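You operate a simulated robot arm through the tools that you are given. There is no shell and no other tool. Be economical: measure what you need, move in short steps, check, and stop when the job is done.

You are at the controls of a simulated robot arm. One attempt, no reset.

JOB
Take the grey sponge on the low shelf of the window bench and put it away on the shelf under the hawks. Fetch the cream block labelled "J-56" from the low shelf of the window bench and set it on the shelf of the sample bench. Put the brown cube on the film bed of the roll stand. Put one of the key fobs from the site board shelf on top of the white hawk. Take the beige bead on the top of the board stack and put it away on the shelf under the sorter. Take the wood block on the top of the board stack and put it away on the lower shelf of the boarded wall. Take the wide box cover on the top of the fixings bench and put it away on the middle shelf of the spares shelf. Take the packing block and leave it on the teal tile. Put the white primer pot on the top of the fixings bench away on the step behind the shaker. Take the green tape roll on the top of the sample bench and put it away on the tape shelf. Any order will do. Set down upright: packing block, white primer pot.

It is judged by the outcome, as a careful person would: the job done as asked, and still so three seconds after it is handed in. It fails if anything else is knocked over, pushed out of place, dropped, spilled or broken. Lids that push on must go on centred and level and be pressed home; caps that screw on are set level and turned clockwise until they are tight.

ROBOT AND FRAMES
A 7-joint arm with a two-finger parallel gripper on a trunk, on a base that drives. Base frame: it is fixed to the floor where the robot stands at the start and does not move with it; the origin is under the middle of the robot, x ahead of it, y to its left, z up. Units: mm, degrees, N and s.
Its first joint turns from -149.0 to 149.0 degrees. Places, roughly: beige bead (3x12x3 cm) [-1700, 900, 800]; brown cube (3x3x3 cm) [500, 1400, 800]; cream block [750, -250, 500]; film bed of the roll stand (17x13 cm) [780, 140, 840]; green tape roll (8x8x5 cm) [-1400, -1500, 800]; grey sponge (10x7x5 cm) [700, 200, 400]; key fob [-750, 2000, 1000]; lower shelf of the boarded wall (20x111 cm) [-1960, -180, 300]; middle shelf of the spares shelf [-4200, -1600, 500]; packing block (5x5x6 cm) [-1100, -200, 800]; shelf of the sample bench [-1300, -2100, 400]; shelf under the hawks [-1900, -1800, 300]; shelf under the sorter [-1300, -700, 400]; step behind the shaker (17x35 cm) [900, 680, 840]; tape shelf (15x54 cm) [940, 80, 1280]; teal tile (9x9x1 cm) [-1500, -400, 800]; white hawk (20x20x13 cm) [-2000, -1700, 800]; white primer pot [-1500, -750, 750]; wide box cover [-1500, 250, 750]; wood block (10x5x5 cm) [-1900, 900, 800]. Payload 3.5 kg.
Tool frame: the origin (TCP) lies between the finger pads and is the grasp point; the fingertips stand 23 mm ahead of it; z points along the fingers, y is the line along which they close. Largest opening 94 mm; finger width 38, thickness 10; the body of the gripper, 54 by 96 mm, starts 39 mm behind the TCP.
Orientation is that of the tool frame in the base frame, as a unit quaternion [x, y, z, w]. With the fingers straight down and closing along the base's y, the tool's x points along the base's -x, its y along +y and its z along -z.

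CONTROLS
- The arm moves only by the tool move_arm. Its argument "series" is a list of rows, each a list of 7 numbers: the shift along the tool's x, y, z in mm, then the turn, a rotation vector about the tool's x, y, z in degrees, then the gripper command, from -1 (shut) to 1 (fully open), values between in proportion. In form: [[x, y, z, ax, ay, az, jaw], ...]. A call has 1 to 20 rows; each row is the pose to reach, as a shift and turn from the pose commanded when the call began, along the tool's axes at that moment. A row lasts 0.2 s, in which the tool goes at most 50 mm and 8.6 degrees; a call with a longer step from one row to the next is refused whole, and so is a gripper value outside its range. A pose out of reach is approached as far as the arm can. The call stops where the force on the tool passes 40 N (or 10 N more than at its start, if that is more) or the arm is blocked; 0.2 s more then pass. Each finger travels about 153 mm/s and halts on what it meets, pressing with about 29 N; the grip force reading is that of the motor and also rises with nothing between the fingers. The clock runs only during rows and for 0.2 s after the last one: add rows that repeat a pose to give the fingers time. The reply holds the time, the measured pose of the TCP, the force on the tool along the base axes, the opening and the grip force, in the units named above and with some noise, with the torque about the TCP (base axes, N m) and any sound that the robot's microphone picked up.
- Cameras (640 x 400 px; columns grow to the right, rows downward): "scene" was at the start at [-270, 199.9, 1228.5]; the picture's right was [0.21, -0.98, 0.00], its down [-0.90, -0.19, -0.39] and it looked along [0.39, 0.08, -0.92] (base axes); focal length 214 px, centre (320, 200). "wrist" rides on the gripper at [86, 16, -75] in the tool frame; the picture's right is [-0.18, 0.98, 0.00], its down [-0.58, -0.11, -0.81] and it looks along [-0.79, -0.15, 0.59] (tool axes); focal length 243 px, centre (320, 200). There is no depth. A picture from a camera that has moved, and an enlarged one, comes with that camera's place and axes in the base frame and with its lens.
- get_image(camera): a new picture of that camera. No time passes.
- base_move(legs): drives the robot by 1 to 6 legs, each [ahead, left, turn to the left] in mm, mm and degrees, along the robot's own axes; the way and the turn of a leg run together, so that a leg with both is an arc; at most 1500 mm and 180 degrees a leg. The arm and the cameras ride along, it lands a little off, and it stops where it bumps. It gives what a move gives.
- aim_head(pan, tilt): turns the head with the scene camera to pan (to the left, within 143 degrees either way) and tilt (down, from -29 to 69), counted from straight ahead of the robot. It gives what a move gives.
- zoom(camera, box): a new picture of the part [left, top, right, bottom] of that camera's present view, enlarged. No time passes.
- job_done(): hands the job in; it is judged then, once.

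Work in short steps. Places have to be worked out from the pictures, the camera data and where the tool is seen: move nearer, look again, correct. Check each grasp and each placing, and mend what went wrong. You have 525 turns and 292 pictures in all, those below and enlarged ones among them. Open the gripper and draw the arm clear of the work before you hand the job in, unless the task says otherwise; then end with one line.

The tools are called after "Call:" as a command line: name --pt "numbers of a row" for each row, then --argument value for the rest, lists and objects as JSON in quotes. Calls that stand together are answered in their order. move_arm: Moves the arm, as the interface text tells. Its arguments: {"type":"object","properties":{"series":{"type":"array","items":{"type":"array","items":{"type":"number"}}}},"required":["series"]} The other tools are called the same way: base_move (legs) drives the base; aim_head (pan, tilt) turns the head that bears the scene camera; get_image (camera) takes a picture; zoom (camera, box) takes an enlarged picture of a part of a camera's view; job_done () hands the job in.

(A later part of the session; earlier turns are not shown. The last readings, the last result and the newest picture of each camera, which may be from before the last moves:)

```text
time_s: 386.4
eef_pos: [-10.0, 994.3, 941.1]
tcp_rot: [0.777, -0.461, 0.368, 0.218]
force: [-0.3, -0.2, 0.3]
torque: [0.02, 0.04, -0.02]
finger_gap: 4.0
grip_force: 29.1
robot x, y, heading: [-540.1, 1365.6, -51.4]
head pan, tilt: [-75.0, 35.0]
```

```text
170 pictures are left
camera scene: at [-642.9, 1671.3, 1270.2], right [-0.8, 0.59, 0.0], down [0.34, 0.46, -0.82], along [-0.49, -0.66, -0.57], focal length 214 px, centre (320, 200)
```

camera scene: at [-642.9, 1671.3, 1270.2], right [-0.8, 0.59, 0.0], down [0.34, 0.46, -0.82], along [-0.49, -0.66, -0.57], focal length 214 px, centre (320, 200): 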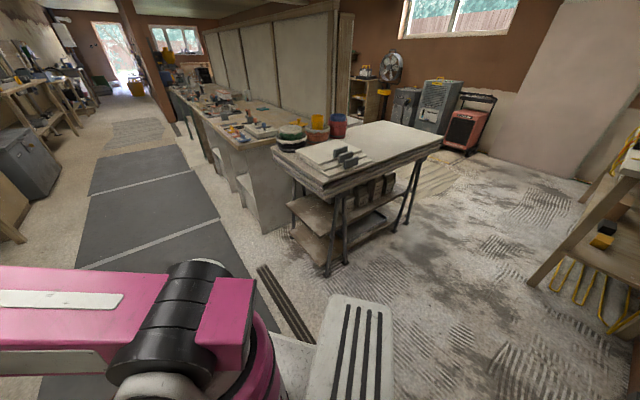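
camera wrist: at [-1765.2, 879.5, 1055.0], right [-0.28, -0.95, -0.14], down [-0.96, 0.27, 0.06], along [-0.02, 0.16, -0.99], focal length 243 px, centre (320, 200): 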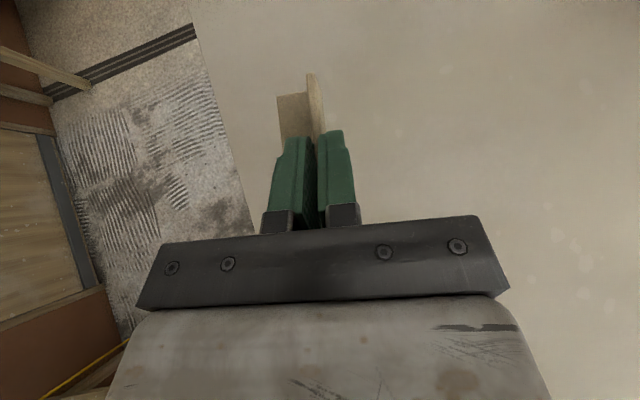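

The rear touched something (likely the bin). Move ahead away from it and check.

Call:
base_move --legs '[[250, 0, 0]]'

Call:
aim_head --pan -143 --tilt 40

Call:
get_image --camera "scene"

Call:
aim_head --pan 143 --tilt 40

Call:
get_image --camera "scene"

```text
time_s: 388.2
eef_pos: [146.2, 799.0, 941.0]
tcp_rot: [0.777, -0.461, 0.368, 0.217]
force: [0.1, -0.4, -0.6]
torque: [0.0, 0.01, 0.0]
finger_gap: 3.8
grip_force: 29.3
robot x, y, heading: [-378.5, 1172.4, -51.3]
head pan, tilt: [-75.0, 35.0]
```

```text
time_s: 389.6
eef_pos: [145.2, 798.1, 941.4]
tcp_rot: [0.777, -0.461, 0.368, 0.217]
force: [-0.7, 0.2, 0.4]
torque: [0.01, -0.03, 0.01]
finger_gap: 3.7
grip_force: 28.8
robot x, y, heading: [-378.4, 1173.6, -51.4]
head pan, tilt: [-143.0, 40.0]
```

```text
169 pictures are left
camera scene: at [-516.6, 1567.1, 1262.7], right [0.25, 0.97, 0.0], down [0.62, -0.16, -0.77], along [-0.74, 0.19, -0.64], focal length 214 px, centre (320, 200)
```

scene: 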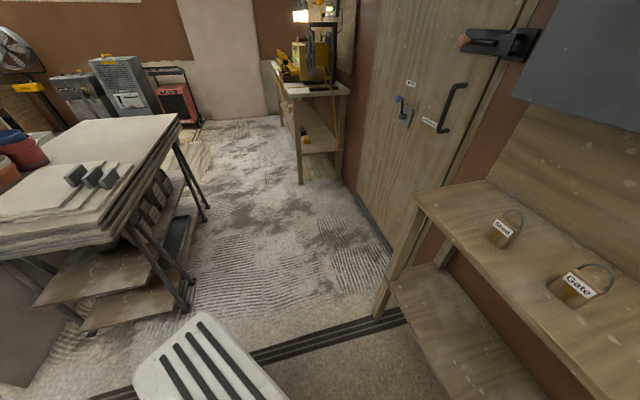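

```text
time_s: 393.5
eef_pos: [145.1, 797.2, 941.2]
tcp_rot: [0.778, -0.461, 0.367, 0.217]
force: [0.3, -0.4, 0.2]
torque: [0.05, -0.01, 0.0]
finger_gap: 4.2
grip_force: 29.7
robot x, y, heading: [-378.2, 1168.6, -51.7]
head pan, tilt: [143.0, 40.0]
```

```text
168 pictures are left
camera scene: at [-436.5, 1630.9, 1262.7], right [1.0, 0.03, 0.0], down [0.02, -0.64, -0.77], along [-0.02, 0.77, -0.64], focal length 214 px, centre (320, 200)
```

scene: 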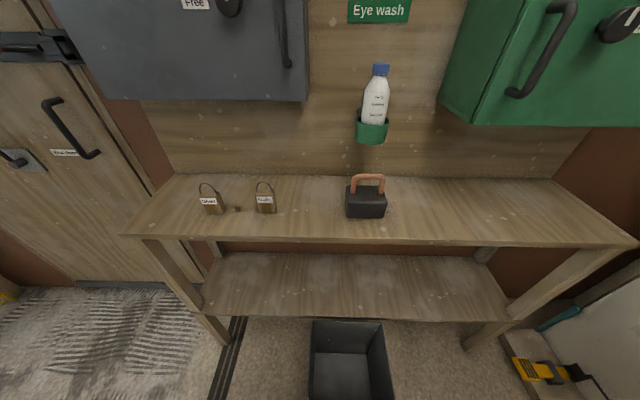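

The bin and the shelf items look undisturbed. Continue: finish the turn and drive south to the sorter.

Call:
base_move --legs '[[0, 0, -39], [1500, 0, 0], [150, -60, 0]]'

Call:
aim_head --pan -75 --tilt 38

Call:
get_image --camera "scene"

```text
time_s: 403.8
eef_pos: [-258.9, -1110.1, 941.3]
tcp_rot: [-0.584, 0.69, -0.276, -0.326]
force: [0.3, -0.6, -0.1]
torque: [-0.01, 0.02, 0.03]
finger_gap: 4.0
grip_force: 28.9
robot x, y, heading: [-440.2, -490.3, -89.8]
head pan, tilt: [143.0, 40.0]
```

```text
time_s: 407.0
eef_pos: [-259.7, -1108.4, 941.7]
tcp_rot: [-0.583, 0.691, -0.276, -0.326]
force: [-0.2, -0.4, -0.6]
torque: [0.0, 0.01, -0.02]
finger_gap: 3.8
grip_force: 28.8
robot x, y, heading: [-436.0, -490.9, -89.6]
head pan, tilt: [-75.0, 38.0]
```

```text
167 pictures are left
camera scene: at [-332.4, -184.7, 1265.7], right [-0.26, 0.96, 0.0], down [0.59, 0.16, -0.79], along [-0.76, -0.21, -0.62], focal length 214 px, centre (320, 200)
```

scene: 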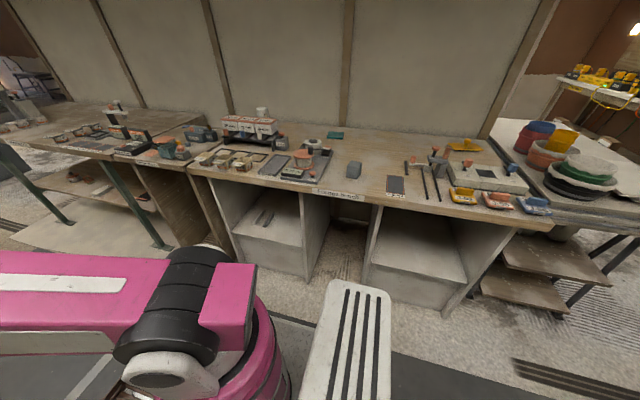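

Zoom on the compartment under the sorter.

Call:
zoom --camera "scene" --box '[180, 90, 380, 290]'

```text
2.00 times, centred on (280, 190) of scene
camera zoom: at [-332.4, -184.7, 1265.7], right [-0.26, 0.96, 0.0], down [0.59, 0.16, -0.79], along [-0.76, -0.21, -0.62], focal length 429 px, centre (400, 220)
```

zoom: 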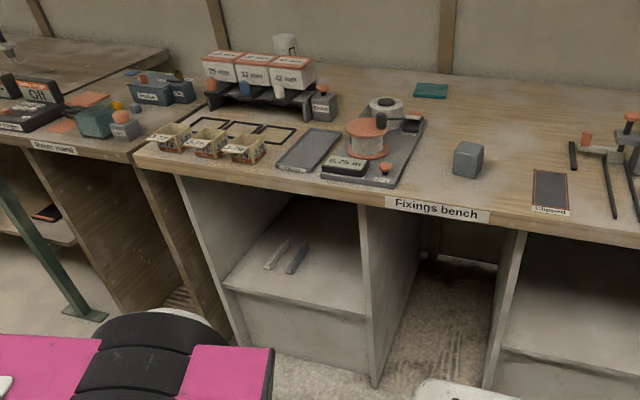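

The shelf holds two similar beads; spot (-1120,-600) is free. Move away from the bench, turn to face it and lower the arm.

Call:
base_move --legs '[[-70, 260, 0], [0, 0, -90]]'

Call:
move_arm --pt "-27 0 22 3 0 -2.5 -1" --pt "-62 0 51 6 0 -4.9 -1" --pt "-97 0 80 7.5 0 -6.2 -1" --pt "-132 0 108 7.5 0 -6.2 -1" --pt "-167 0 137 7.5 0 -6.2 -1" --pt "-202 0 166 7.5 0 -6.2 -1" --pt "-237 0 195 7.5 0 -6.2 -1" --pt "-272 0 224 7.5 0 -6.2 -1" --pt "-307 0 252 7.5 0 -6.2 -1" --pt "-325 0 267 7.5 0 -6.2 -1"

Call:
aim_head --pan 10 --tilt 38

Call:
get_image --camera "scene"

Call:
get_image --camera "wrist"

```text
time_s: 412.7
eef_pos: [-803.9, -588.6, 941.6]
tcp_rot: [0.085, 0.9, 0.04, -0.425]
force: [-0.8, 0.4, 0.0]
torque: [0.03, 0.01, 0.01]
finger_gap: 3.9
grip_force: 29.0
robot x, y, heading: [-182.2, -417.1, 179.1]
head pan, tilt: [-75.0, 38.0]
```

```text
time_s: 414.9
eef_pos: [-803.9, -588.3, 519.8]
tcp_rot: [0.008, 0.904, 0.003, -0.427]
force: [0.4, 0.4, -0.8]
torque: [0.01, -0.01, -0.02]
finger_gap: 3.9
grip_force: 29.2
robot x, y, heading: [-182.5, -418.0, 178.7]
head pan, tilt: [-75.0, 38.0]
```

```text
time_s: 416.5
eef_pos: [-803.6, -587.7, 521.2]
tcp_rot: [0.008, 0.904, 0.004, -0.427]
force: [0.0, -0.3, -1.0]
torque: [0.01, 0.06, 0.02]
finger_gap: 3.7
grip_force: 28.4
robot x, y, heading: [-183.3, -418.6, 179.0]
head pan, tilt: [10.0, 38.0]
```

```text
165 pictures are left
camera scene: at [62.2, -631.2, 1265.7], right [-0.16, 0.99, 0.0], down [0.61, 0.1, -0.79], along [-0.78, -0.12, -0.62], focal length 214 px, centre (320, 200)
```

scene: 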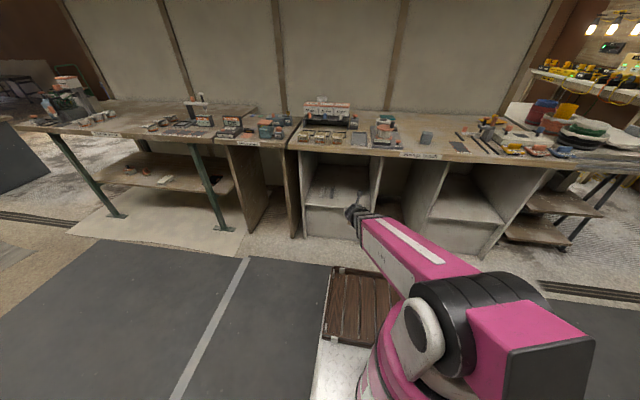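

```text
164 pictures are left
camera wrist: at [-800.7, -572.2, 634.8], right [0.13, 0.98, -0.14], down [0.99, -0.13, 0.06], along [0.04, -0.15, -0.99], focal length 243 px, centre (320, 200)
```

wrist: 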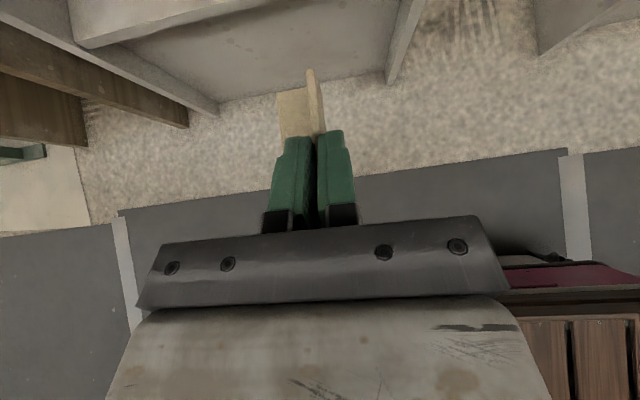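

Move in: lower slightly, shift left 30 and drive forward 230.

Call:
move_arm --pt "-20 0 16 0 0 0 -1"

Call:
base_move --legs '[[0, 30, 0.9], [230, 0, 0]]'

Call:
get_image --camera "wrist"

```text
time_s: 416.9
eef_pos: [-804.9, -588.8, 494.6]
tcp_rot: [0.008, 0.904, 0.003, -0.427]
force: [0.1, 0.3, 0.2]
torque: [-0.02, -0.02, 0.01]
finger_gap: 4.0
grip_force: 28.6
robot x, y, heading: [-181.6, -419.2, 179.1]
head pan, tilt: [10.0, 38.0]
```

```text
time_s: 419.1
eef_pos: [-1032.4, -626.2, 495.9]
tcp_rot: [0.002, 0.904, 0.0, -0.427]
force: [-0.2, -0.1, 0.0]
torque: [-0.04, -0.04, 0.0]
finger_gap: 3.7
grip_force: 28.7
robot x, y, heading: [-413.2, -448.6, 179.6]
head pan, tilt: [10.0, 38.0]
```

```text
163 pictures are left
camera wrist: at [-1029.8, -611.2, 608.9], right [0.12, 0.98, -0.14], down [0.99, -0.11, 0.06], along [0.05, -0.15, -0.99], focal length 243 px, centre (320, 200)
```

wrist: 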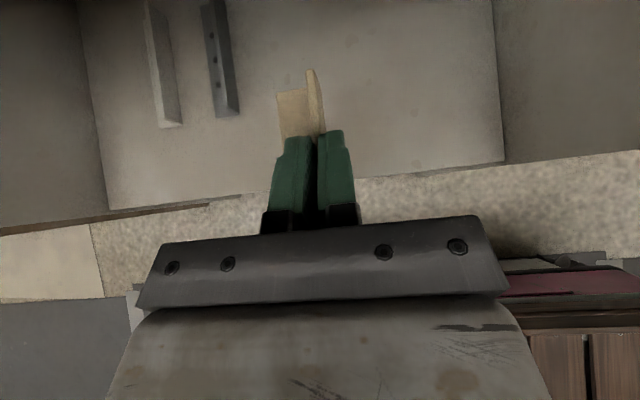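

Advance 95 mm, then lower to contact.

Call:
base_move --legs '[[95, 0, 0]]'

Call:
move_arm --pt "-20 0 16.5 0 0 0 -1" --pt "-32 0 26.5 0 0 0 -1" --pt "-36 0 29.7 0 0 0 -1" --pt "-40 0 33 0 0 0 -1" --pt "-44 0 36.3 0 0 0 -1" --pt "-48 0 39.6 0 0 0 -1" --pt "-52 0 43 0 0 0 -1" --pt "-56 0 46.2 0 0 0 -1" --pt "-60 0 49.5 0 0 0 -1" --pt "-64 0 52.8 0 0 0 -1" --pt "-68 0 56 0 0 0 -1" --pt "-72 0 59.4 0 0 0 -1"

Call:
get_image --camera "wrist"

```text
time_s: 420.2
eef_pos: [-1128.5, -626.6, 496.0]
tcp_rot: [0.001, 0.904, 0.0, -0.427]
force: [-0.2, 0.3, 0.5]
torque: [-0.01, -0.01, -0.03]
finger_gap: 4.0
grip_force: 29.0
robot x, y, heading: [-512.2, -449.0, 179.9]
head pan, tilt: [10.0, 38.0]
```

```text
time_s: 422.8
eef_pos: [-1128.6, -627.1, 402.0]
tcp_rot: [0.002, 0.904, 0.0, -0.427]
force: [0.4, 0.1, -1.0]
torque: [-0.01, -0.02, 0.0]
finger_gap: 3.9
grip_force: 28.7
robot x, y, heading: [-509.8, -449.1, 179.9]
head pan, tilt: [10.0, 38.0]
```

```text
162 pictures are left
camera wrist: at [-1125.9, -610.8, 515.3], right [0.12, 0.98, -0.14], down [0.99, -0.11, 0.06], along [0.05, -0.15, -0.99], focal length 243 px, centre (320, 200)
```

wrist: 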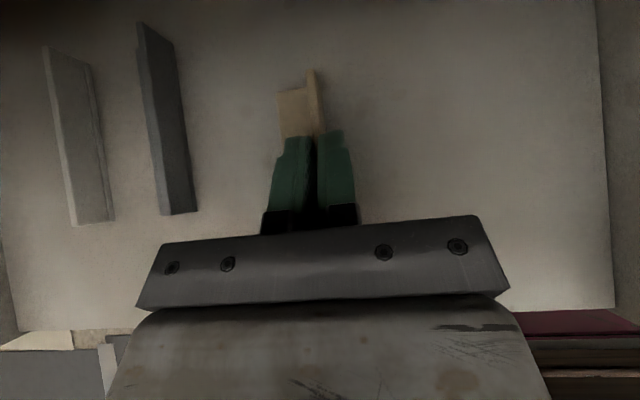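

Shelf is still lower; continue down.

Call:
move_arm --pt "-4 0 3.3 0 0 0 -1" --pt "-8 0 6.6 0 0 0 -1" --pt "-12 0 10 0 0 0 -1" --pt "-16 0 13.2 0 0 0 -1" --pt "-20 0 16.5 0 0 0 -1" --pt "-24 0 19.8 0 0 0 -1" --pt "-28 0 23 0 0 0 -1" --pt "-32 0 26.4 0 0 0 -1" --pt "-36 0 29.7 0 0 0 -1" --pt "-40 0 33 0 0 0 -1" --pt "-44 0 36.3 0 0 0 -1" --pt "-48 0 39.6 0 0 0 -1"

Call:
get_image --camera "wrist"

```text
time_s: 423.8
eef_pos: [-1128.7, -625.7, 387.0]
tcp_rot: [0.001, 0.903, 0.0, -0.429]
force: [0.1, -0.7, 9.6]
torque: [-0.02, -0.08, -0.02]
finger_gap: 4.0
grip_force: 29.1
robot x, y, heading: [-510.2, -454.0, 179.9]
head pan, tilt: [10.0, 38.0]
stopped in row 4: the force on the tool passed its limit at 47 N (the readings are from after the stop); the commanded pose is now the measured one
```

```text
161 pictures are left
camera wrist: at [-1125.4, -610.6, 501.3], right [0.12, 0.98, -0.14], down [0.99, -0.11, 0.06], along [0.04, -0.15, -0.99], focal length 243 px, centre (320, 200)
```

wrist: 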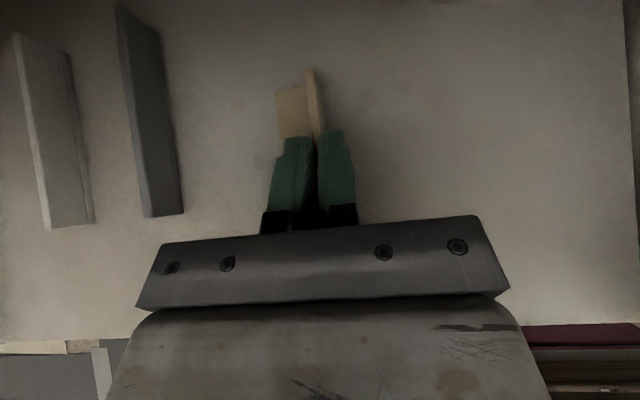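

Contact. Open gently and lift.

Call:
move_arm --pt "0 0 0 0 0 0 -0.8" --pt "0 0 0 0 0 0 -0.4" --pt "0 0 0 0 0 0 -0.4" --pt "20 0 -17 0 0 0 -0.4" --pt "45 0 -37 0 0 0 -0.4" --pt "75 0 -62 0 0 0 -0.4"

Call:
base_move --legs '[[-60, 0, 0]]'

Call:
get_image --camera "wrist"

```text
time_s: 425.1
eef_pos: [-1126.3, -626.9, 484.1]
tcp_rot: [0.001, 0.904, 0.0, -0.428]
force: [-0.3, 0.5, -0.1]
torque: [0.0, -0.01, 0.03]
finger_gap: 28.2
grip_force: 0.0
robot x, y, heading: [-508.9, -447.3, 180.1]
head pan, tilt: [10.0, 38.0]
```

```text
time_s: 426.1
eef_pos: [-1067.2, -627.1, 484.3]
tcp_rot: [0.002, 0.904, 0.0, -0.428]
force: [0.5, 0.0, 0.2]
torque: [-0.03, 0.0, 0.0]
finger_gap: 28.3
grip_force: 0.1
robot x, y, heading: [-447.4, -450.4, 179.9]
head pan, tilt: [10.0, 38.0]
```

```text
160 pictures are left
camera wrist: at [-1064.7, -611.3, 597.6], right [0.12, 0.98, -0.14], down [0.99, -0.11, 0.06], along [0.04, -0.15, -0.99], focal length 243 px, centre (320, 200)
```

wrist: 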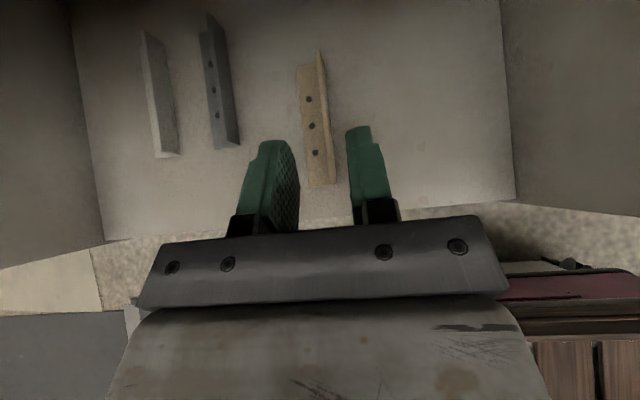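

Bead placed next to the others. Next the packing block: back out, raise the arm, and view it.

Call:
base_move --legs '[[-230, 0, 0]]'

Call:
move_arm --pt "37 0 -30 0 0 0 0.2" --pt "74 0 -61 0 0 0 0.6" --pt "111 0 -91 0 0 0 0.6" --pt "148 0 -122 0 0 0 0.6" --pt "185 0 -152 0 0 0 0.6" --pt "222 0 -183 0 0 0 0.6" --pt "259 0 -213 0 0 0 0.6" --pt "296 0 -244 0 0 0 0.6" --pt "333 0 -274 0 0 0 0.6" --pt "355 0 -292 0 0 0 0.6"

Call:
base_move --legs '[[0, -360, 0], [300, 0, 0]]'

Call:
get_image --camera "wrist"

Call:
get_image --camera "scene"

```text
time_s: 427.9
eef_pos: [-838.5, -628.8, 483.2]
tcp_rot: [0.001, 0.903, 0.0, -0.429]
force: [0.6, 0.5, 0.2]
torque: [0.03, 0.02, -0.02]
finger_gap: 28.1
grip_force: 0.0
robot x, y, heading: [-217.9, -451.2, 179.8]
head pan, tilt: [10.0, 38.0]
```

```text
time_s: 430.1
eef_pos: [-836.2, -628.7, 943.8]
tcp_rot: [0.002, 0.904, -0.001, -0.428]
force: [0.2, -0.4, 0.6]
torque: [-0.01, 0.01, 0.0]
finger_gap: 75.3
grip_force: 0.1
robot x, y, heading: [-221.8, -449.3, 179.8]
head pan, tilt: [10.0, 38.0]
```

```text
time_s: 434.0
eef_pos: [-1135.3, -269.2, 943.5]
tcp_rot: [0.003, 0.903, 0.001, -0.429]
force: [0.1, 0.2, -0.2]
torque: [0.0, 0.02, -0.02]
finger_gap: 75.0
grip_force: 0.1
robot x, y, heading: [-517.3, -92.9, 179.4]
head pan, tilt: [10.0, 38.0]
```

```text
159 pictures are left
camera wrist: at [-1133.4, -252.6, 1057.1], right [0.12, 0.98, -0.14], down [0.99, -0.12, 0.06], along [0.04, -0.15, -0.99], focal length 243 px, centre (320, 200)
```

wrist: 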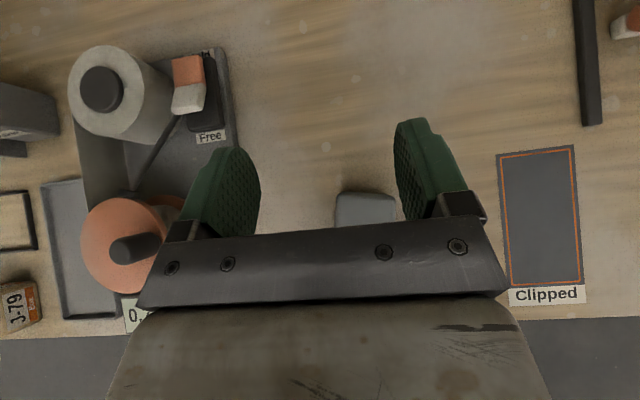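

```text
158 pictures are left
camera scene: at [-273.3, -302.0, 1265.7], right [-0.17, 0.99, 0.0], down [0.61, 0.1, -0.79], along [-0.78, -0.13, -0.62], focal length 214 px, centre (320, 200)
```

scene: 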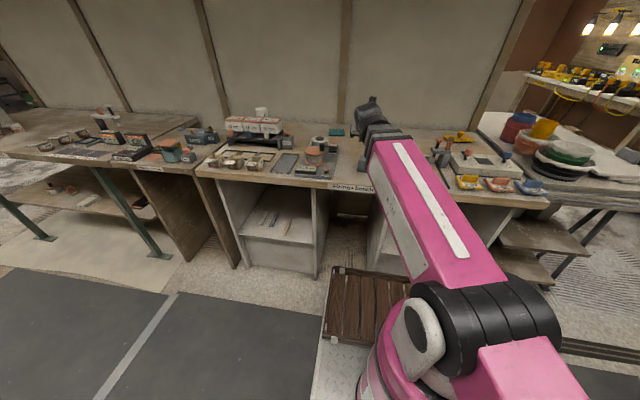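

The block is just under the palm. Move back 90 mm to see it.

Call:
base_move --legs '[[-90, 0, 0.5]]'

Call:
get_image --camera "wrist"

```text
time_s: 435.1
eef_pos: [-1044.7, -274.9, 943.7]
tcp_rot: [-0.002, 0.904, -0.002, -0.428]
force: [-0.1, -0.4, 0.5]
torque: [0.02, -0.02, 0.0]
finger_gap: 75.0
grip_force: 0.0
robot x, y, heading: [-431.5, -95.8, -180.2]
head pan, tilt: [10.0, 38.0]
```

```text
157 pictures are left
camera wrist: at [-1041.4, -258.2, 1057.1], right [0.11, 0.98, -0.14], down [0.99, -0.11, 0.06], along [0.04, -0.15, -0.99], focal length 243 px, centre (320, 200)
```

wrist: 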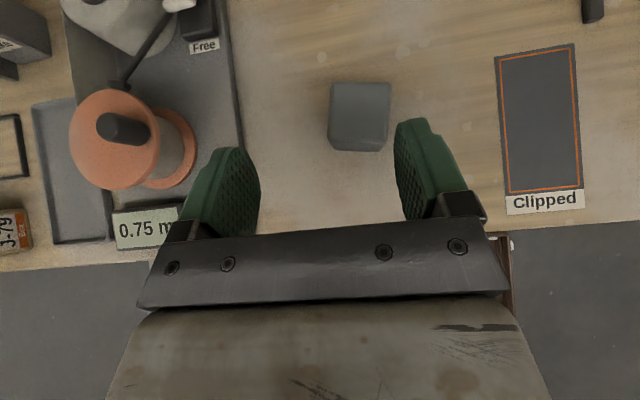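

Block centre ≈ (-1107,-247), top ≈ 845. Align (yaw -7°), and descend around it.

Call:
move_arm --pt "13 14 16 -2.7 0 2.2 0.7" --pt "26 28 32 -5.4 0 4.4 0.7" --pt "39 28 48 -5.4 0 4.4 0.7" --pt "12 28 70 -5.4 0 4.4 0.7" --pt "-15 28 92 -5.4 0 4.4 0.7"

Call:
get_image --camera "wrist"

```text
time_s: 436.3
eef_pos: [-1105.1, -246.6, 873.7]
tcp_rot: [0.054, 0.902, 0.026, -0.427]
force: [0.5, -0.2, -0.6]
torque: [0.02, -0.01, 0.0]
finger_gap: 80.0
grip_force: 0.0
robot x, y, heading: [-431.6, -91.9, -179.8]
head pan, tilt: [10.0, 38.0]
```

```text
156 pictures are left
camera wrist: at [-1100.6, -231.2, 987.3], right [0.23, 0.96, -0.14], down [0.97, -0.23, 0.06], along [0.03, -0.15, -0.99], focal length 243 px, centre (320, 200)
```

wrist: 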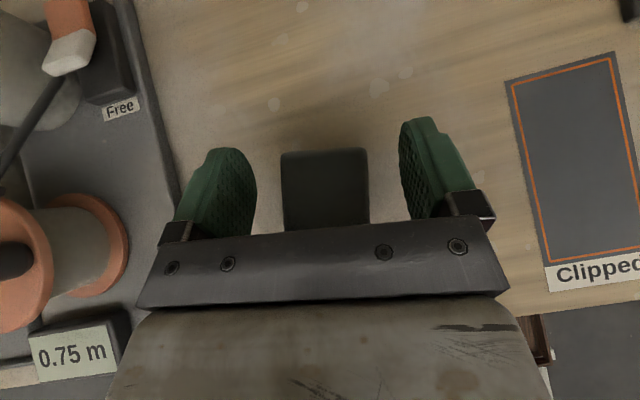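

Centred. Descend 48 mm with a small extra yaw, close and lift slightly.

Call:
move_arm --pt "-12 0 10 -1.5 0 1.3 0.7" --pt "-25 0 20 -3 0 2.5 0.7" --pt "-37 0 30 -3 0 2.5 0.7" --pt "-37 0 30 -3 0 2.5 0.1" --pt "-37 0 30 -3 0 2.5 -1" --pt "-37 0 30 -3 0 2.5 -1"

Call:
get_image --camera "wrist"

```text
time_s: 437.3
eef_pos: [-1106.3, -246.6, 829.3]
tcp_rot: [0.083, 0.898, 0.04, -0.431]
force: [2.8, -0.9, 8.3]
torque: [-0.08, 0.01, -0.04]
finger_gap: 53.8
grip_force: 2.0
robot x, y, heading: [-426.6, -97.2, -180.0]
head pan, tilt: [10.0, 38.0]
stopped in row 4: the force on the tool passed its limit at 50 N (the readings are from after the stop); the commanded pose is now the measured one
```

```text
155 pictures are left
camera wrist: at [-1098.8, -231.3, 942.9], right [0.29, 0.94, -0.14], down [0.96, -0.29, 0.05], along [0.01, -0.15, -0.99], focal length 243 px, centre (320, 200)
```

wrist: 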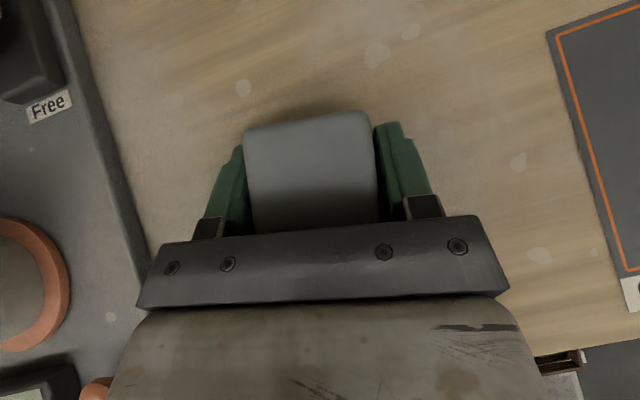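

Bench surface is at 800. Rise 4 mm, close firmly, and lift.

Call:
move_arm --pt "3 0 -2.5 0 -0.7 0 0.1" --pt "3 0 -2.5 0 -0.7 0 -1" --pt "3 0 -2.5 0 -0.7 0 -1" --pt "3 0 -2.5 0 -0.7 0 -1" --pt "40 0 -33 0 -0.7 0 -1" --pt "78 0 -64 0 -0.7 0 -1" --pt "115 0 -95 0 -0.7 0 -1"

Call:
get_image --camera "wrist"

```text
time_s: 438.9
eef_pos: [-1104.6, -247.5, 979.3]
tcp_rot: [0.085, 0.901, 0.04, -0.424]
force: [0.0, -0.3, -0.1]
torque: [0.0, -0.03, 0.0]
finger_gap: 48.9
grip_force: 28.4
robot x, y, heading: [-432.6, -94.9, -179.9]
head pan, tilt: [10.0, 38.0]
```

```text
154 pictures are left
camera wrist: at [-1099.1, -232.2, 1092.7], right [0.3, 0.94, -0.14], down [0.95, -0.29, 0.07], along [0.02, -0.15, -0.99], focal length 243 px, centre (320, 200)
```

wrist: 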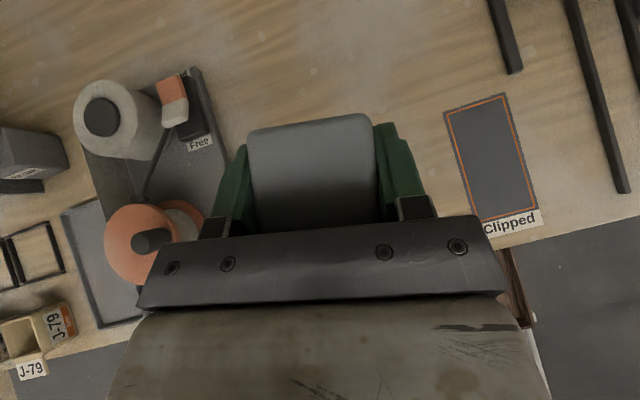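

Block held. Drive to line up with the tile and extend the arm at height.

Call:
base_move --legs '[[0, 160, 0], [90, 0, 0]]'

Call:
move_arm --pt "24 -7 29 0 0 0 -1" --pt "47 -14 58 0 0 0 -1" --pt "71 -21 86 0 0 0 -1" --pt "95 -28 115 0 0 0 -1" --pt "118 -35 144 0 0 0 -1"

Call:
get_image --camera "wrist"

Call:
get_image --camera "scene"

```text
time_s: 441.0
eef_pos: [-1193.8, -406.5, 978.3]
tcp_rot: [0.084, 0.901, 0.04, -0.425]
force: [0.3, -1.1, 0.2]
torque: [-0.02, 0.01, 0.0]
finger_gap: 49.2
grip_force: 29.0
robot x, y, heading: [-518.9, -256.7, -180.0]
head pan, tilt: [10.0, 38.0]
```

```text
time_s: 442.2
eef_pos: [-1383.7, -405.8, 978.9]
tcp_rot: [0.085, 0.901, 0.041, -0.424]
force: [0.5, 0.6, 0.2]
torque: [-0.03, -0.01, 0.01]
finger_gap: 49.3
grip_force: 29.6
robot x, y, heading: [-518.3, -254.4, -180.0]
head pan, tilt: [10.0, 38.0]
```

```text
153 pictures are left
camera wrist: at [-1378.4, -390.8, 1092.4], right [0.3, 0.94, -0.14], down [0.95, -0.29, 0.06], along [0.02, -0.15, -0.99], focal length 243 px, centre (320, 200)
```

wrist: 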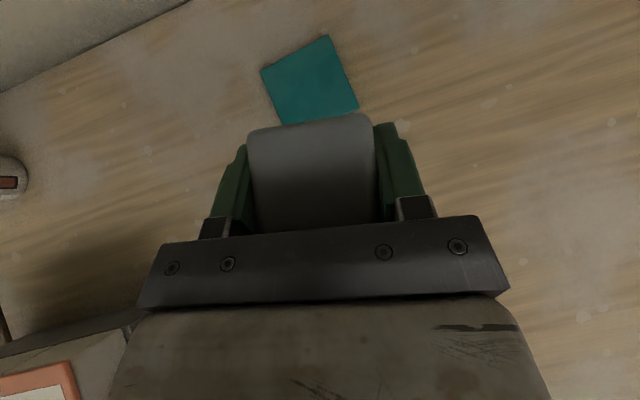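

```text
152 pictures are left
camera scene: at [-270.4, -461.0, 1265.7], right [-0.17, 0.98, 0.0], down [0.61, 0.11, -0.79], along [-0.78, -0.14, -0.62], focal length 214 px, centre (320, 200)
```

scene: 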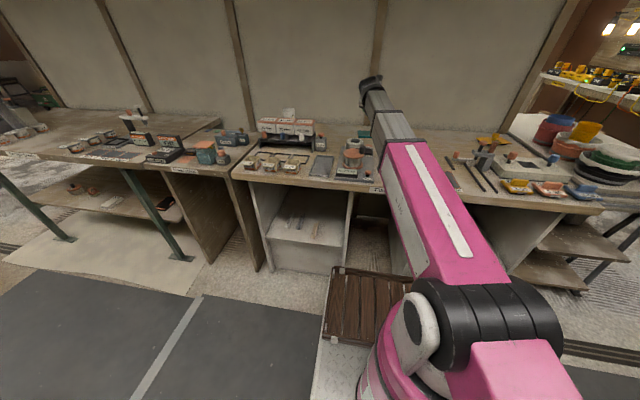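

Tile centre ≈ (-1498,-406). Move over it at height and check.

Call:
move_arm --pt "24 -7 29 0 0 0 -1" --pt "48 -14 58 0 0 0 -1" --pt "71 -21 86 0 0 0 -1" --pt "44 -21 108 0 0 0 -1" --pt "17 -21 130 0 0 0 -1" --pt "-10 -21 153 0 0 0 -1"

Call:
get_image --camera "wrist"

```text
time_s: 443.6
eef_pos: [-1496.2, -406.1, 873.9]
tcp_rot: [0.084, 0.9, 0.04, -0.425]
force: [0.3, 0.6, -0.5]
torque: [-0.01, -0.01, 0.0]
finger_gap: 49.1
grip_force: 28.6
robot x, y, heading: [-517.8, -254.7, -179.8]
head pan, tilt: [10.0, 38.0]
```

```text
151 pictures are left
camera wrist: at [-1491.1, -391.3, 987.5], right [0.3, 0.94, -0.14], down [0.95, -0.29, 0.06], along [0.02, -0.15, -0.99], focal length 243 px, centre (320, 200)
```

wrist: 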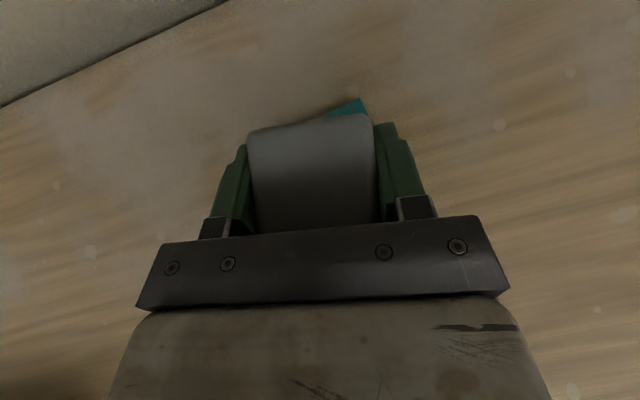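

Tile corner matches; the block is centred over it. Lower to contact.

Call:
move_arm --pt "-12 0 10 0 0 0 -1" --pt "-18 0 15 0 0 0 -1" --pt "-21 0 17.3 0 0 0 -1" --pt "-24 0 19.8 0 0 0 -1" --pt "-27 0 22.2 0 0 0 -1" --pt "-30 0 24.7 0 0 0 -1" --pt "-33 0 27.2 0 0 0 -1"

```text
time_s: 445.0
eef_pos: [-1497.1, -406.9, 839.5]
tcp_rot: [0.083, 0.898, 0.04, -0.429]
force: [2.1, -0.2, 10.8]
torque: [-0.01, -0.32, 0.01]
finger_gap: 49.2
grip_force: 29.1
robot x, y, heading: [-518.3, -253.2, -180.1]
head pan, tilt: [10.0, 38.0]
stopped in row 7: the force on the tool passed its limit at 46 N (the readings are from after the stop); the commanded pose is now the measured one
```

In contact. Open and rise vertically.

Call:
move_arm --pt "0.8 0 -0.6 0 -0.5 0 -1" --pt "0.8 0 -0.6 0 -0.5 0 0.1" --pt "0.8 0 -0.6 0 -0.5 0 0.5" --pt "0.8 0 -0.6 0 -0.5 0 0.5" --pt "25 0 -20 0 -0.5 0 0.5" --pt "60 0 -49 0 -0.5 0 0.5" --pt "95 0 -78 0 -0.5 0 0.5" --pt "80 0 -120 0 -0.5 0 0.5"

Call:
get_image --camera "wrist"

```text
time_s: 446.8
eef_pos: [-1455.1, -414.8, 975.2]
tcp_rot: [0.084, 0.901, 0.039, -0.424]
force: [-0.5, 0.3, 0.5]
torque: [0.01, -0.05, -0.01]
finger_gap: 70.5
grip_force: 0.0
robot x, y, heading: [-518.3, -254.1, -180.0]
head pan, tilt: [10.0, 38.0]
```

```text
150 pictures are left
camera wrist: at [-1450.1, -398.4, 1089.2], right [0.3, 0.94, -0.14], down [0.95, -0.29, 0.07], along [0.02, -0.15, -0.99], focal length 243 px, centre (320, 200)
```

wrist: 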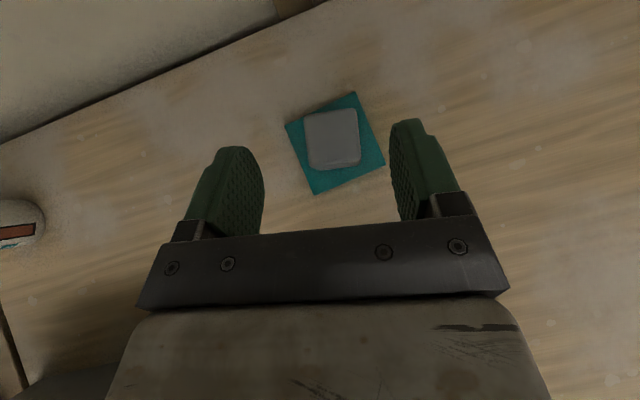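

Packing block stands centred on the tile. Next the white primer pot: raise the tool and strafe above it.

Call:
move_arm --pt "36 0 -30 2.7 0 -2.2 0.9" --pt "72 0 -60 5.4 0 -4.4 0.9" --pt "72 0 -60 8.2 0 -6.7 0.9"

Call:
base_move --legs '[[0, 330, 0]]'

Call:
get_image --camera "wrist"

Call:
get_image --camera "scene"

```text
time_s: 447.6
eef_pos: [-1455.6, -415.4, 1069.1]
tcp_rot: [0.0, 0.905, 0.0, -0.426]
force: [0.5, 0.3, -0.4]
torque: [0.0, 0.01, -0.02]
finger_gap: 89.3
grip_force: 0.0
robot x, y, heading: [-519.1, -253.3, -180.2]
head pan, tilt: [10.0, 38.0]
```

```text
time_s: 449.8
eef_pos: [-1453.8, -745.2, 1068.6]
tcp_rot: [-0.001, 0.904, 0.0, -0.428]
force: [0.3, -0.2, -0.4]
torque: [0.0, -0.02, -0.02]
finger_gap: 89.2
grip_force: 0.0
robot x, y, heading: [-518.1, -582.2, -179.8]
head pan, tilt: [10.0, 38.0]
```

```text
149 pictures are left
camera wrist: at [-1451.9, -730.0, 1182.6], right [0.11, 0.98, -0.14], down [0.99, -0.11, 0.07], along [0.05, -0.15, -0.99], focal length 243 px, centre (320, 200)
```

wrist: 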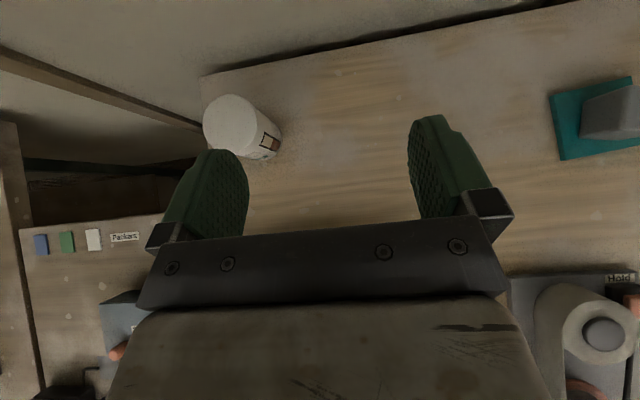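

```text
148 pictures are left
camera scene: at [-269.2, -789.2, 1265.7], right [-0.18, 0.98, 0.0], down [0.61, 0.11, -0.79], along [-0.78, -0.14, -0.62], focal length 214 px, centre (320, 200)
```

scene: 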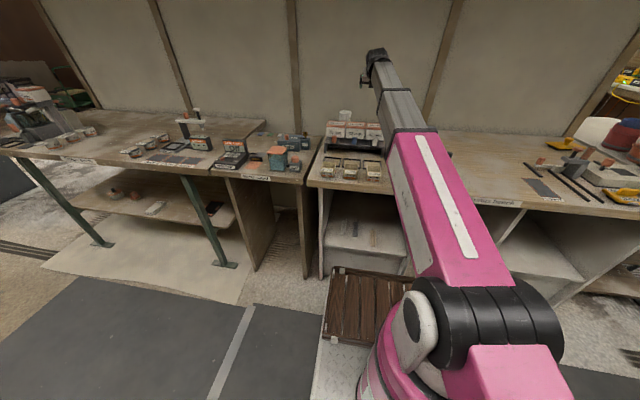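

Pot at about (-1540,-870), top ≈ 900. Shift left 122 mm and reduce the tilt to 30° for clearance over the sorter.

Call:
base_move --legs '[[0, 122, 0]]'

Call:
move_arm --pt "0 0 0 0 -7 0 0.9" --pt "0 0 0 0 -14 0 0.9" --pt "0 0 0 0 -20.6 0 0.9"

Call:
get_image --camera "wrist"

```text
time_s: 451.1
eef_pos: [-1453.9, -869.8, 1068.5]
tcp_rot: [0.0, 0.905, 0.0, -0.426]
force: [-0.1, -0.2, 0.1]
torque: [0.0, 0.03, 0.02]
finger_gap: 89.3
grip_force: 0.0
robot x, y, heading: [-521.9, -709.3, -179.6]
head pan, tilt: [10.0, 38.0]
```

```text
time_s: 451.9
eef_pos: [-1454.0, -870.1, 1068.4]
tcp_rot: [-0.001, 0.966, -0.001, -0.257]
force: [-0.3, -0.7, -0.6]
torque: [-0.02, 0.01, 0.01]
finger_gap: 89.3
grip_force: 0.1
robot x, y, heading: [-515.3, -709.4, -179.8]
head pan, tilt: [10.0, 38.0]
```

```text
147 pictures are left
camera wrist: at [-1492.2, -853.8, 1176.3], right [0.16, 0.98, -0.09], down [0.91, -0.11, 0.41], along [0.39, -0.15, -0.91], focal length 243 px, centre (320, 200)
```

wrist: 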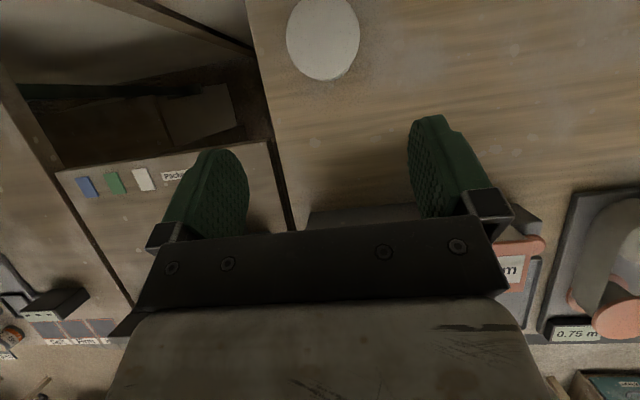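

Lid centre ≈ (-1542,-868). Move above it.

Call:
move_arm --pt "10 1 40 0 0 0 0.9" --pt "20 2 80 0 0 0 0.9" --pt "22 2 120 0 0 0 0.9" --pt "17 2 146 0 0 0 0.9"

Call:
get_image --camera "wrist"

```text
time_s: 452.9
eef_pos: [-1540.4, -868.2, 950.4]
tcp_rot: [-0.001, 0.967, -0.001, -0.256]
force: [-1.2, 0.2, -0.6]
torque: [0.01, 0.02, 0.02]
finger_gap: 89.6
grip_force: 0.0
robot x, y, heading: [-515.7, -708.9, -179.8]
head pan, tilt: [10.0, 38.0]
```

```text
146 pictures are left
camera wrist: at [-1579.0, -851.7, 1058.0], right [0.16, 0.98, -0.09], down [0.91, -0.11, 0.41], along [0.39, -0.15, -0.91], focal length 243 px, centre (320, 200)
```

wrist: 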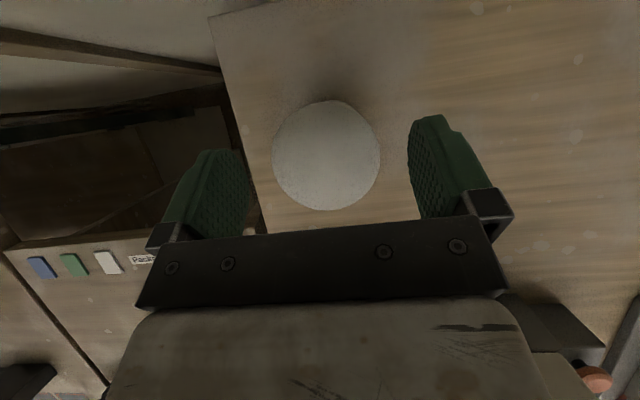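

Well centred (top z≈903). Descend to z≈858 and grip gently but fully.

Call:
move_arm --pt "-13 0 27 0 0 0 0.9" --pt "-28 0 54 0 0 0 0.9" --pt "-43 0 81 0 0 0 0.9" --pt "-43 0 81 0 0 0 0.5" --pt "-43 0 81 0 0 0 -0.2" --pt "-43 0 81 0 0 0 -1" --pt "-43 0 81 0 0 0 -1"

Call:
get_image --camera "wrist"

```text
time_s: 453.6
eef_pos: [-1543.1, -868.3, 886.4]
tcp_rot: [0.0, 0.965, -0.002, -0.262]
force: [6.1, -0.4, 18.5]
torque: [-0.03, -0.55, 0.0]
finger_gap: 89.4
grip_force: 0.1
robot x, y, heading: [-513.9, -706.9, -179.9]
head pan, tilt: [10.0, 38.0]
stopped in row 3: the force on the tool passed its limit at 58 N (the readings are from after the stop); the commanded pose is now the measured one
```

```text
145 pictures are left
camera wrist: at [-1580.5, -852.6, 994.2], right [0.16, 0.98, -0.1], down [0.91, -0.11, 0.4], along [0.39, -0.15, -0.91], focal length 243 px, centre (320, 200)
```

wrist: 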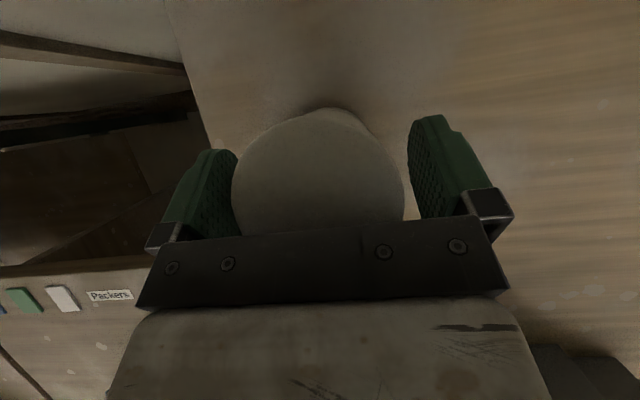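

The palm touched the lid's edge. Rise 4 mm and close here—the pads cover the upper 45 mm of the pot.

Call:
move_arm --pt "2 0 -3.5 0 -0.7 0 0.9" --pt "2 0 -3.5 0 -0.7 0 0.4" --pt "2 0 -3.5 0 -0.7 0 -0.3" --pt "2 0 -3.5 0 -0.7 0 -1" --pt "2 0 -3.5 0 -0.7 0 -1"

Call:
move_arm --pt "10 0 -17 0 0 0 -1" --pt "25 0 -43 0 0 0 -1"

Call:
get_image --camera "wrist"

Call:
zoom --camera "scene" --box '[300, 70, 460, 170]'

```text
time_s: 454.8
eef_pos: [-1543.6, -869.9, 888.7]
tcp_rot: [-0.001, 0.967, -0.001, -0.255]
force: [-0.2, -0.6, -0.3]
torque: [0.02, 0.0, 0.03]
finger_gap: 68.7
grip_force: 28.6
robot x, y, heading: [-515.0, -706.2, -179.7]
head pan, tilt: [10.0, 38.0]
```

```text
time_s: 455.4
eef_pos: [-1543.7, -868.8, 939.5]
tcp_rot: [-0.001, 0.967, -0.001, -0.254]
force: [-0.4, 0.1, -4.4]
torque: [-0.01, 0.04, -0.01]
finger_gap: 68.4
grip_force: 29.0
robot x, y, heading: [-516.7, -710.0, -179.9]
head pan, tilt: [10.0, 38.0]
```

```text
144 pictures are left
camera wrist: at [-1583.5, -852.4, 1045.8], right [0.16, 0.98, -0.09], down [0.9, -0.11, 0.42], along [0.4, -0.15, -0.9], focal length 243 px, centre (320, 200)
```

wrist: 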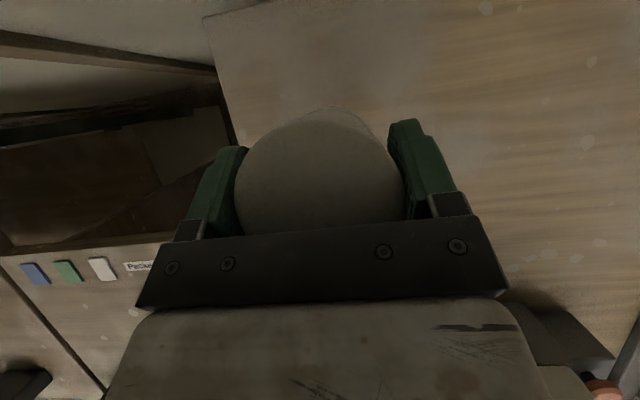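

```text
4.00 times, centred on (380, 120) of scene
camera zoom: at [-269.0, -913.4, 1265.7], right [-0.18, 0.98, 0.0], down [0.61, 0.11, -0.79], along [-0.78, -0.14, -0.62], focal length 858 px, centre (80, 520)
```

zoom: 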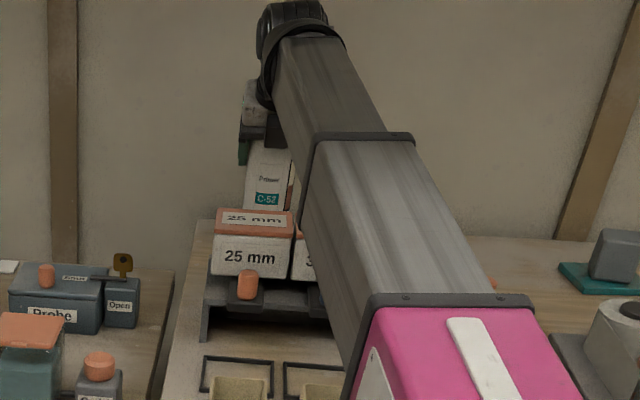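

Pot is held upright. Raise it, back away over the sorter, then retract the arm.

Call:
move_arm --pt "24 0 -42 0 0 0 -1" --pt "48 0 -84 0 0 0 -1" --pt "72 0 -125 0 0 0 -1"

Call:
base_move --legs '[[-330, 0, 0]]'

Call:
move_arm --pt "-40 0 -23 0 0 0 -1" --pt "-80 0 -46 0 0 0 -1" --pt "-120 0 -69 0 0 0 -1" --pt "-160 0 -92 0 0 0 -1" --pt "-200 0 -115 0 0 0 -1" --pt "-240 0 -138 0 0 0 -1" --pt "-280 0 -161 0 0 0 -1" --pt "-320 0 -184 0 0 0 -1"

```text
time_s: 456.2
eef_pos: [-1545.4, -867.3, 1082.3]
tcp_rot: [0.0, 0.967, -0.001, -0.255]
force: [1.1, 0.1, -3.5]
torque: [0.0, -0.01, 0.01]
finger_gap: 68.8
grip_force: 29.2
robot x, y, heading: [-517.9, -705.3, -179.9]
head pan, tilt: [10.0, 38.0]
```

```text
time_s: 458.4
eef_pos: [-1212.5, -865.8, 1083.1]
tcp_rot: [-0.001, 0.967, -0.001, -0.255]
force: [-0.4, 0.4, -5.0]
torque: [0.0, 0.04, 0.01]
finger_gap: 68.6
grip_force: 29.3
robot x, y, heading: [-184.6, -706.2, -180.0]
head pan, tilt: [10.0, 38.0]
```

```text
time_s: 460.1
eef_pos: [-842.7, -865.0, 1083.2]
tcp_rot: [0.0, 0.967, -0.001, -0.255]
force: [0.0, 0.9, -3.7]
torque: [-0.03, 0.03, 0.0]
finger_gap: 68.7
grip_force: 29.2
robot x, y, heading: [-186.1, -704.8, -179.6]
head pan, tilt: [10.0, 38.0]
```

Drive up the aisle and face the shaker bench.

Call:
base_move --legs '[[0, 0, -90], [1220, 200, 0], [0, 0, -90]]'

Call:
aim_head --pan 0 --tilt 25

Call:
get_image --camera "scene"

Call:
zoom --camera "scene" --box '[240, 100, 440, 225]'

```text
time_s: 474.0
eef_pos: [251.7, 673.0, 1083.5]
tcp_rot: [0.967, 0.004, 0.255, -0.002]
force: [0.1, -0.1, -4.4]
torque: [-0.02, 0.01, 0.03]
finger_gap: 68.5
grip_force: 28.9
robot x, y, heading: [-409.1, 506.6, 0.5]
head pan, tilt: [10.0, 38.0]
```

```text
time_s: 474.8
eef_pos: [251.5, 672.5, 1083.9]
tcp_rot: [0.967, 0.005, 0.255, -0.002]
force: [0.3, 0.8, -4.3]
torque: [-0.01, -0.02, -0.03]
finger_gap: 68.6
grip_force: 29.1
robot x, y, heading: [-401.8, 508.6, 0.7]
head pan, tilt: [0.0, 25.0]
```

```text
142 pictures are left
camera scene: at [-642.8, 693.3, 1286.0], right [0.01, -1.0, 0.0], down [-0.42, 0.0, -0.91], along [0.91, 0.01, -0.42], focal length 214 px, centre (320, 200)
```

scene: 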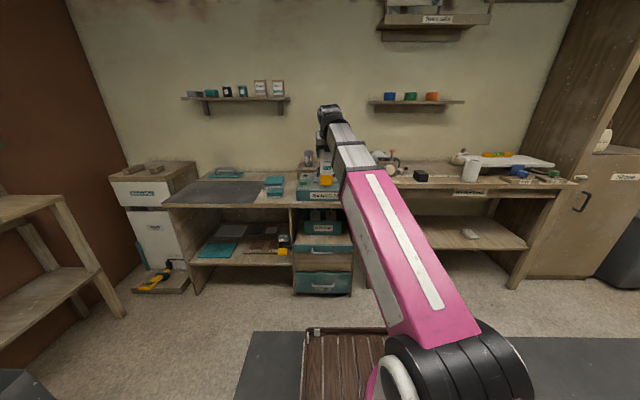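

```text
3.20 times, centred on (340, 162) of scene
camera zoom: at [-642.8, 693.3, 1286.0], right [0.01, -1.0, 0.0], down [-0.42, 0.0, -0.91], along [0.91, 0.01, -0.42], focal length 686 px, centre (256, 320)
```

zoom: 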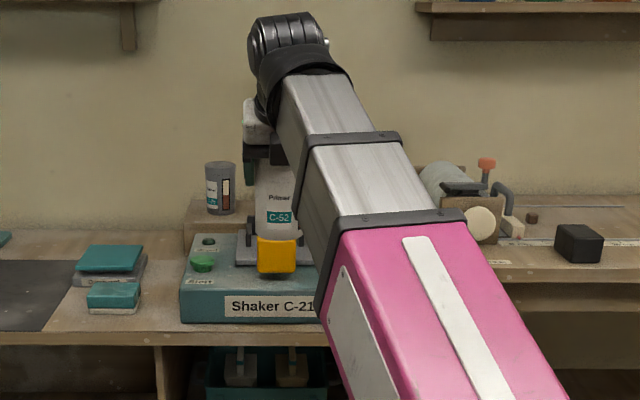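

Extend the arm at height, then drive in over the shaker to the step.

Call:
move_arm --pt "39 0 22.4 0 0 0 -1" --pt "78 0 44.8 0 0 0 -1" --pt "117 0 67 0 0 0 -1" --pt "156 0 89.5 0 0 0 -1" --pt "195 0 112 0 0 0 -1" --pt "234 0 134 0 0 0 -1" --pt "273 0 157 0 0 0 -1" --pt "305 0 175 0 0 0 -1"

Call:
base_move --legs '[[0, 0, -0.7], [240, 10, 0]]'

Call:
get_image --camera "wrist"

Call:
get_image --camera "scene"

```text
time_s: 476.6
eef_pos: [603.9, 675.9, 1083.2]
tcp_rot: [0.967, 0.005, 0.254, -0.002]
force: [0.4, 0.3, -4.5]
torque: [-0.01, -0.05, 0.0]
finger_gap: 68.4
grip_force: 29.0
robot x, y, heading: [-403.2, 510.3, 0.6]
head pan, tilt: [0.0, 25.0]
```

```text
time_s: 478.7
eef_pos: [846.5, 671.8, 1083.2]
tcp_rot: [0.967, -0.002, 0.255, 0.0]
force: [0.1, 0.1, -4.1]
torque: [-0.04, -0.02, 0.01]
finger_gap: 68.8
grip_force: 28.8
robot x, y, heading: [-169.2, 515.5, -0.2]
head pan, tilt: [0.0, 25.0]
```

```text
140 pictures are left
camera wrist: at [884.6, 656.3, 1190.7], right [-0.16, -0.98, -0.09], down [-0.9, 0.11, 0.41], along [-0.4, 0.15, -0.91], focal length 243 px, centre (320, 200)
```

wrist: 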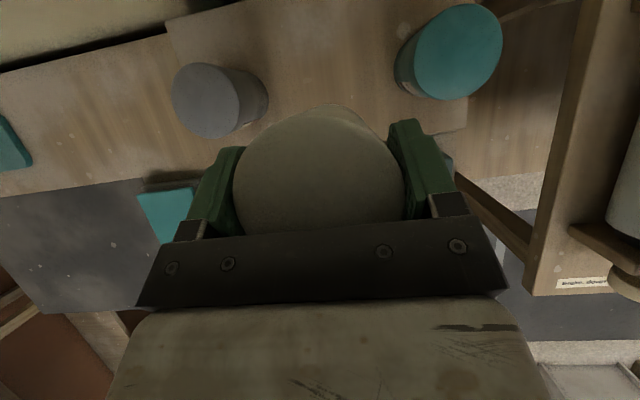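

```text
139 pictures are left
camera scene: at [-399.8, 705.5, 1286.0], right [0.0, -1.0, 0.0], down [-0.42, 0.0, -0.91], along [0.91, 0.0, -0.42], focal length 214 px, centre (320, 200)
```

scene: 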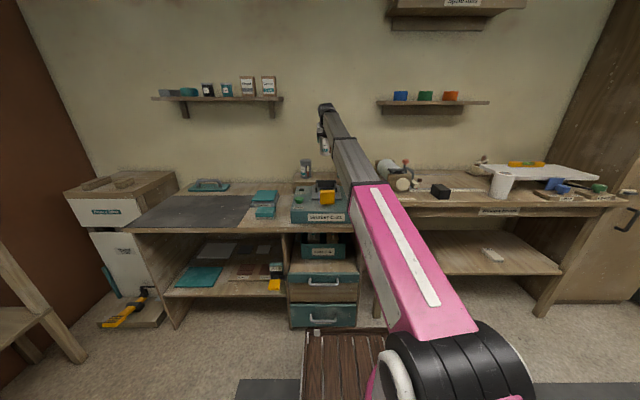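

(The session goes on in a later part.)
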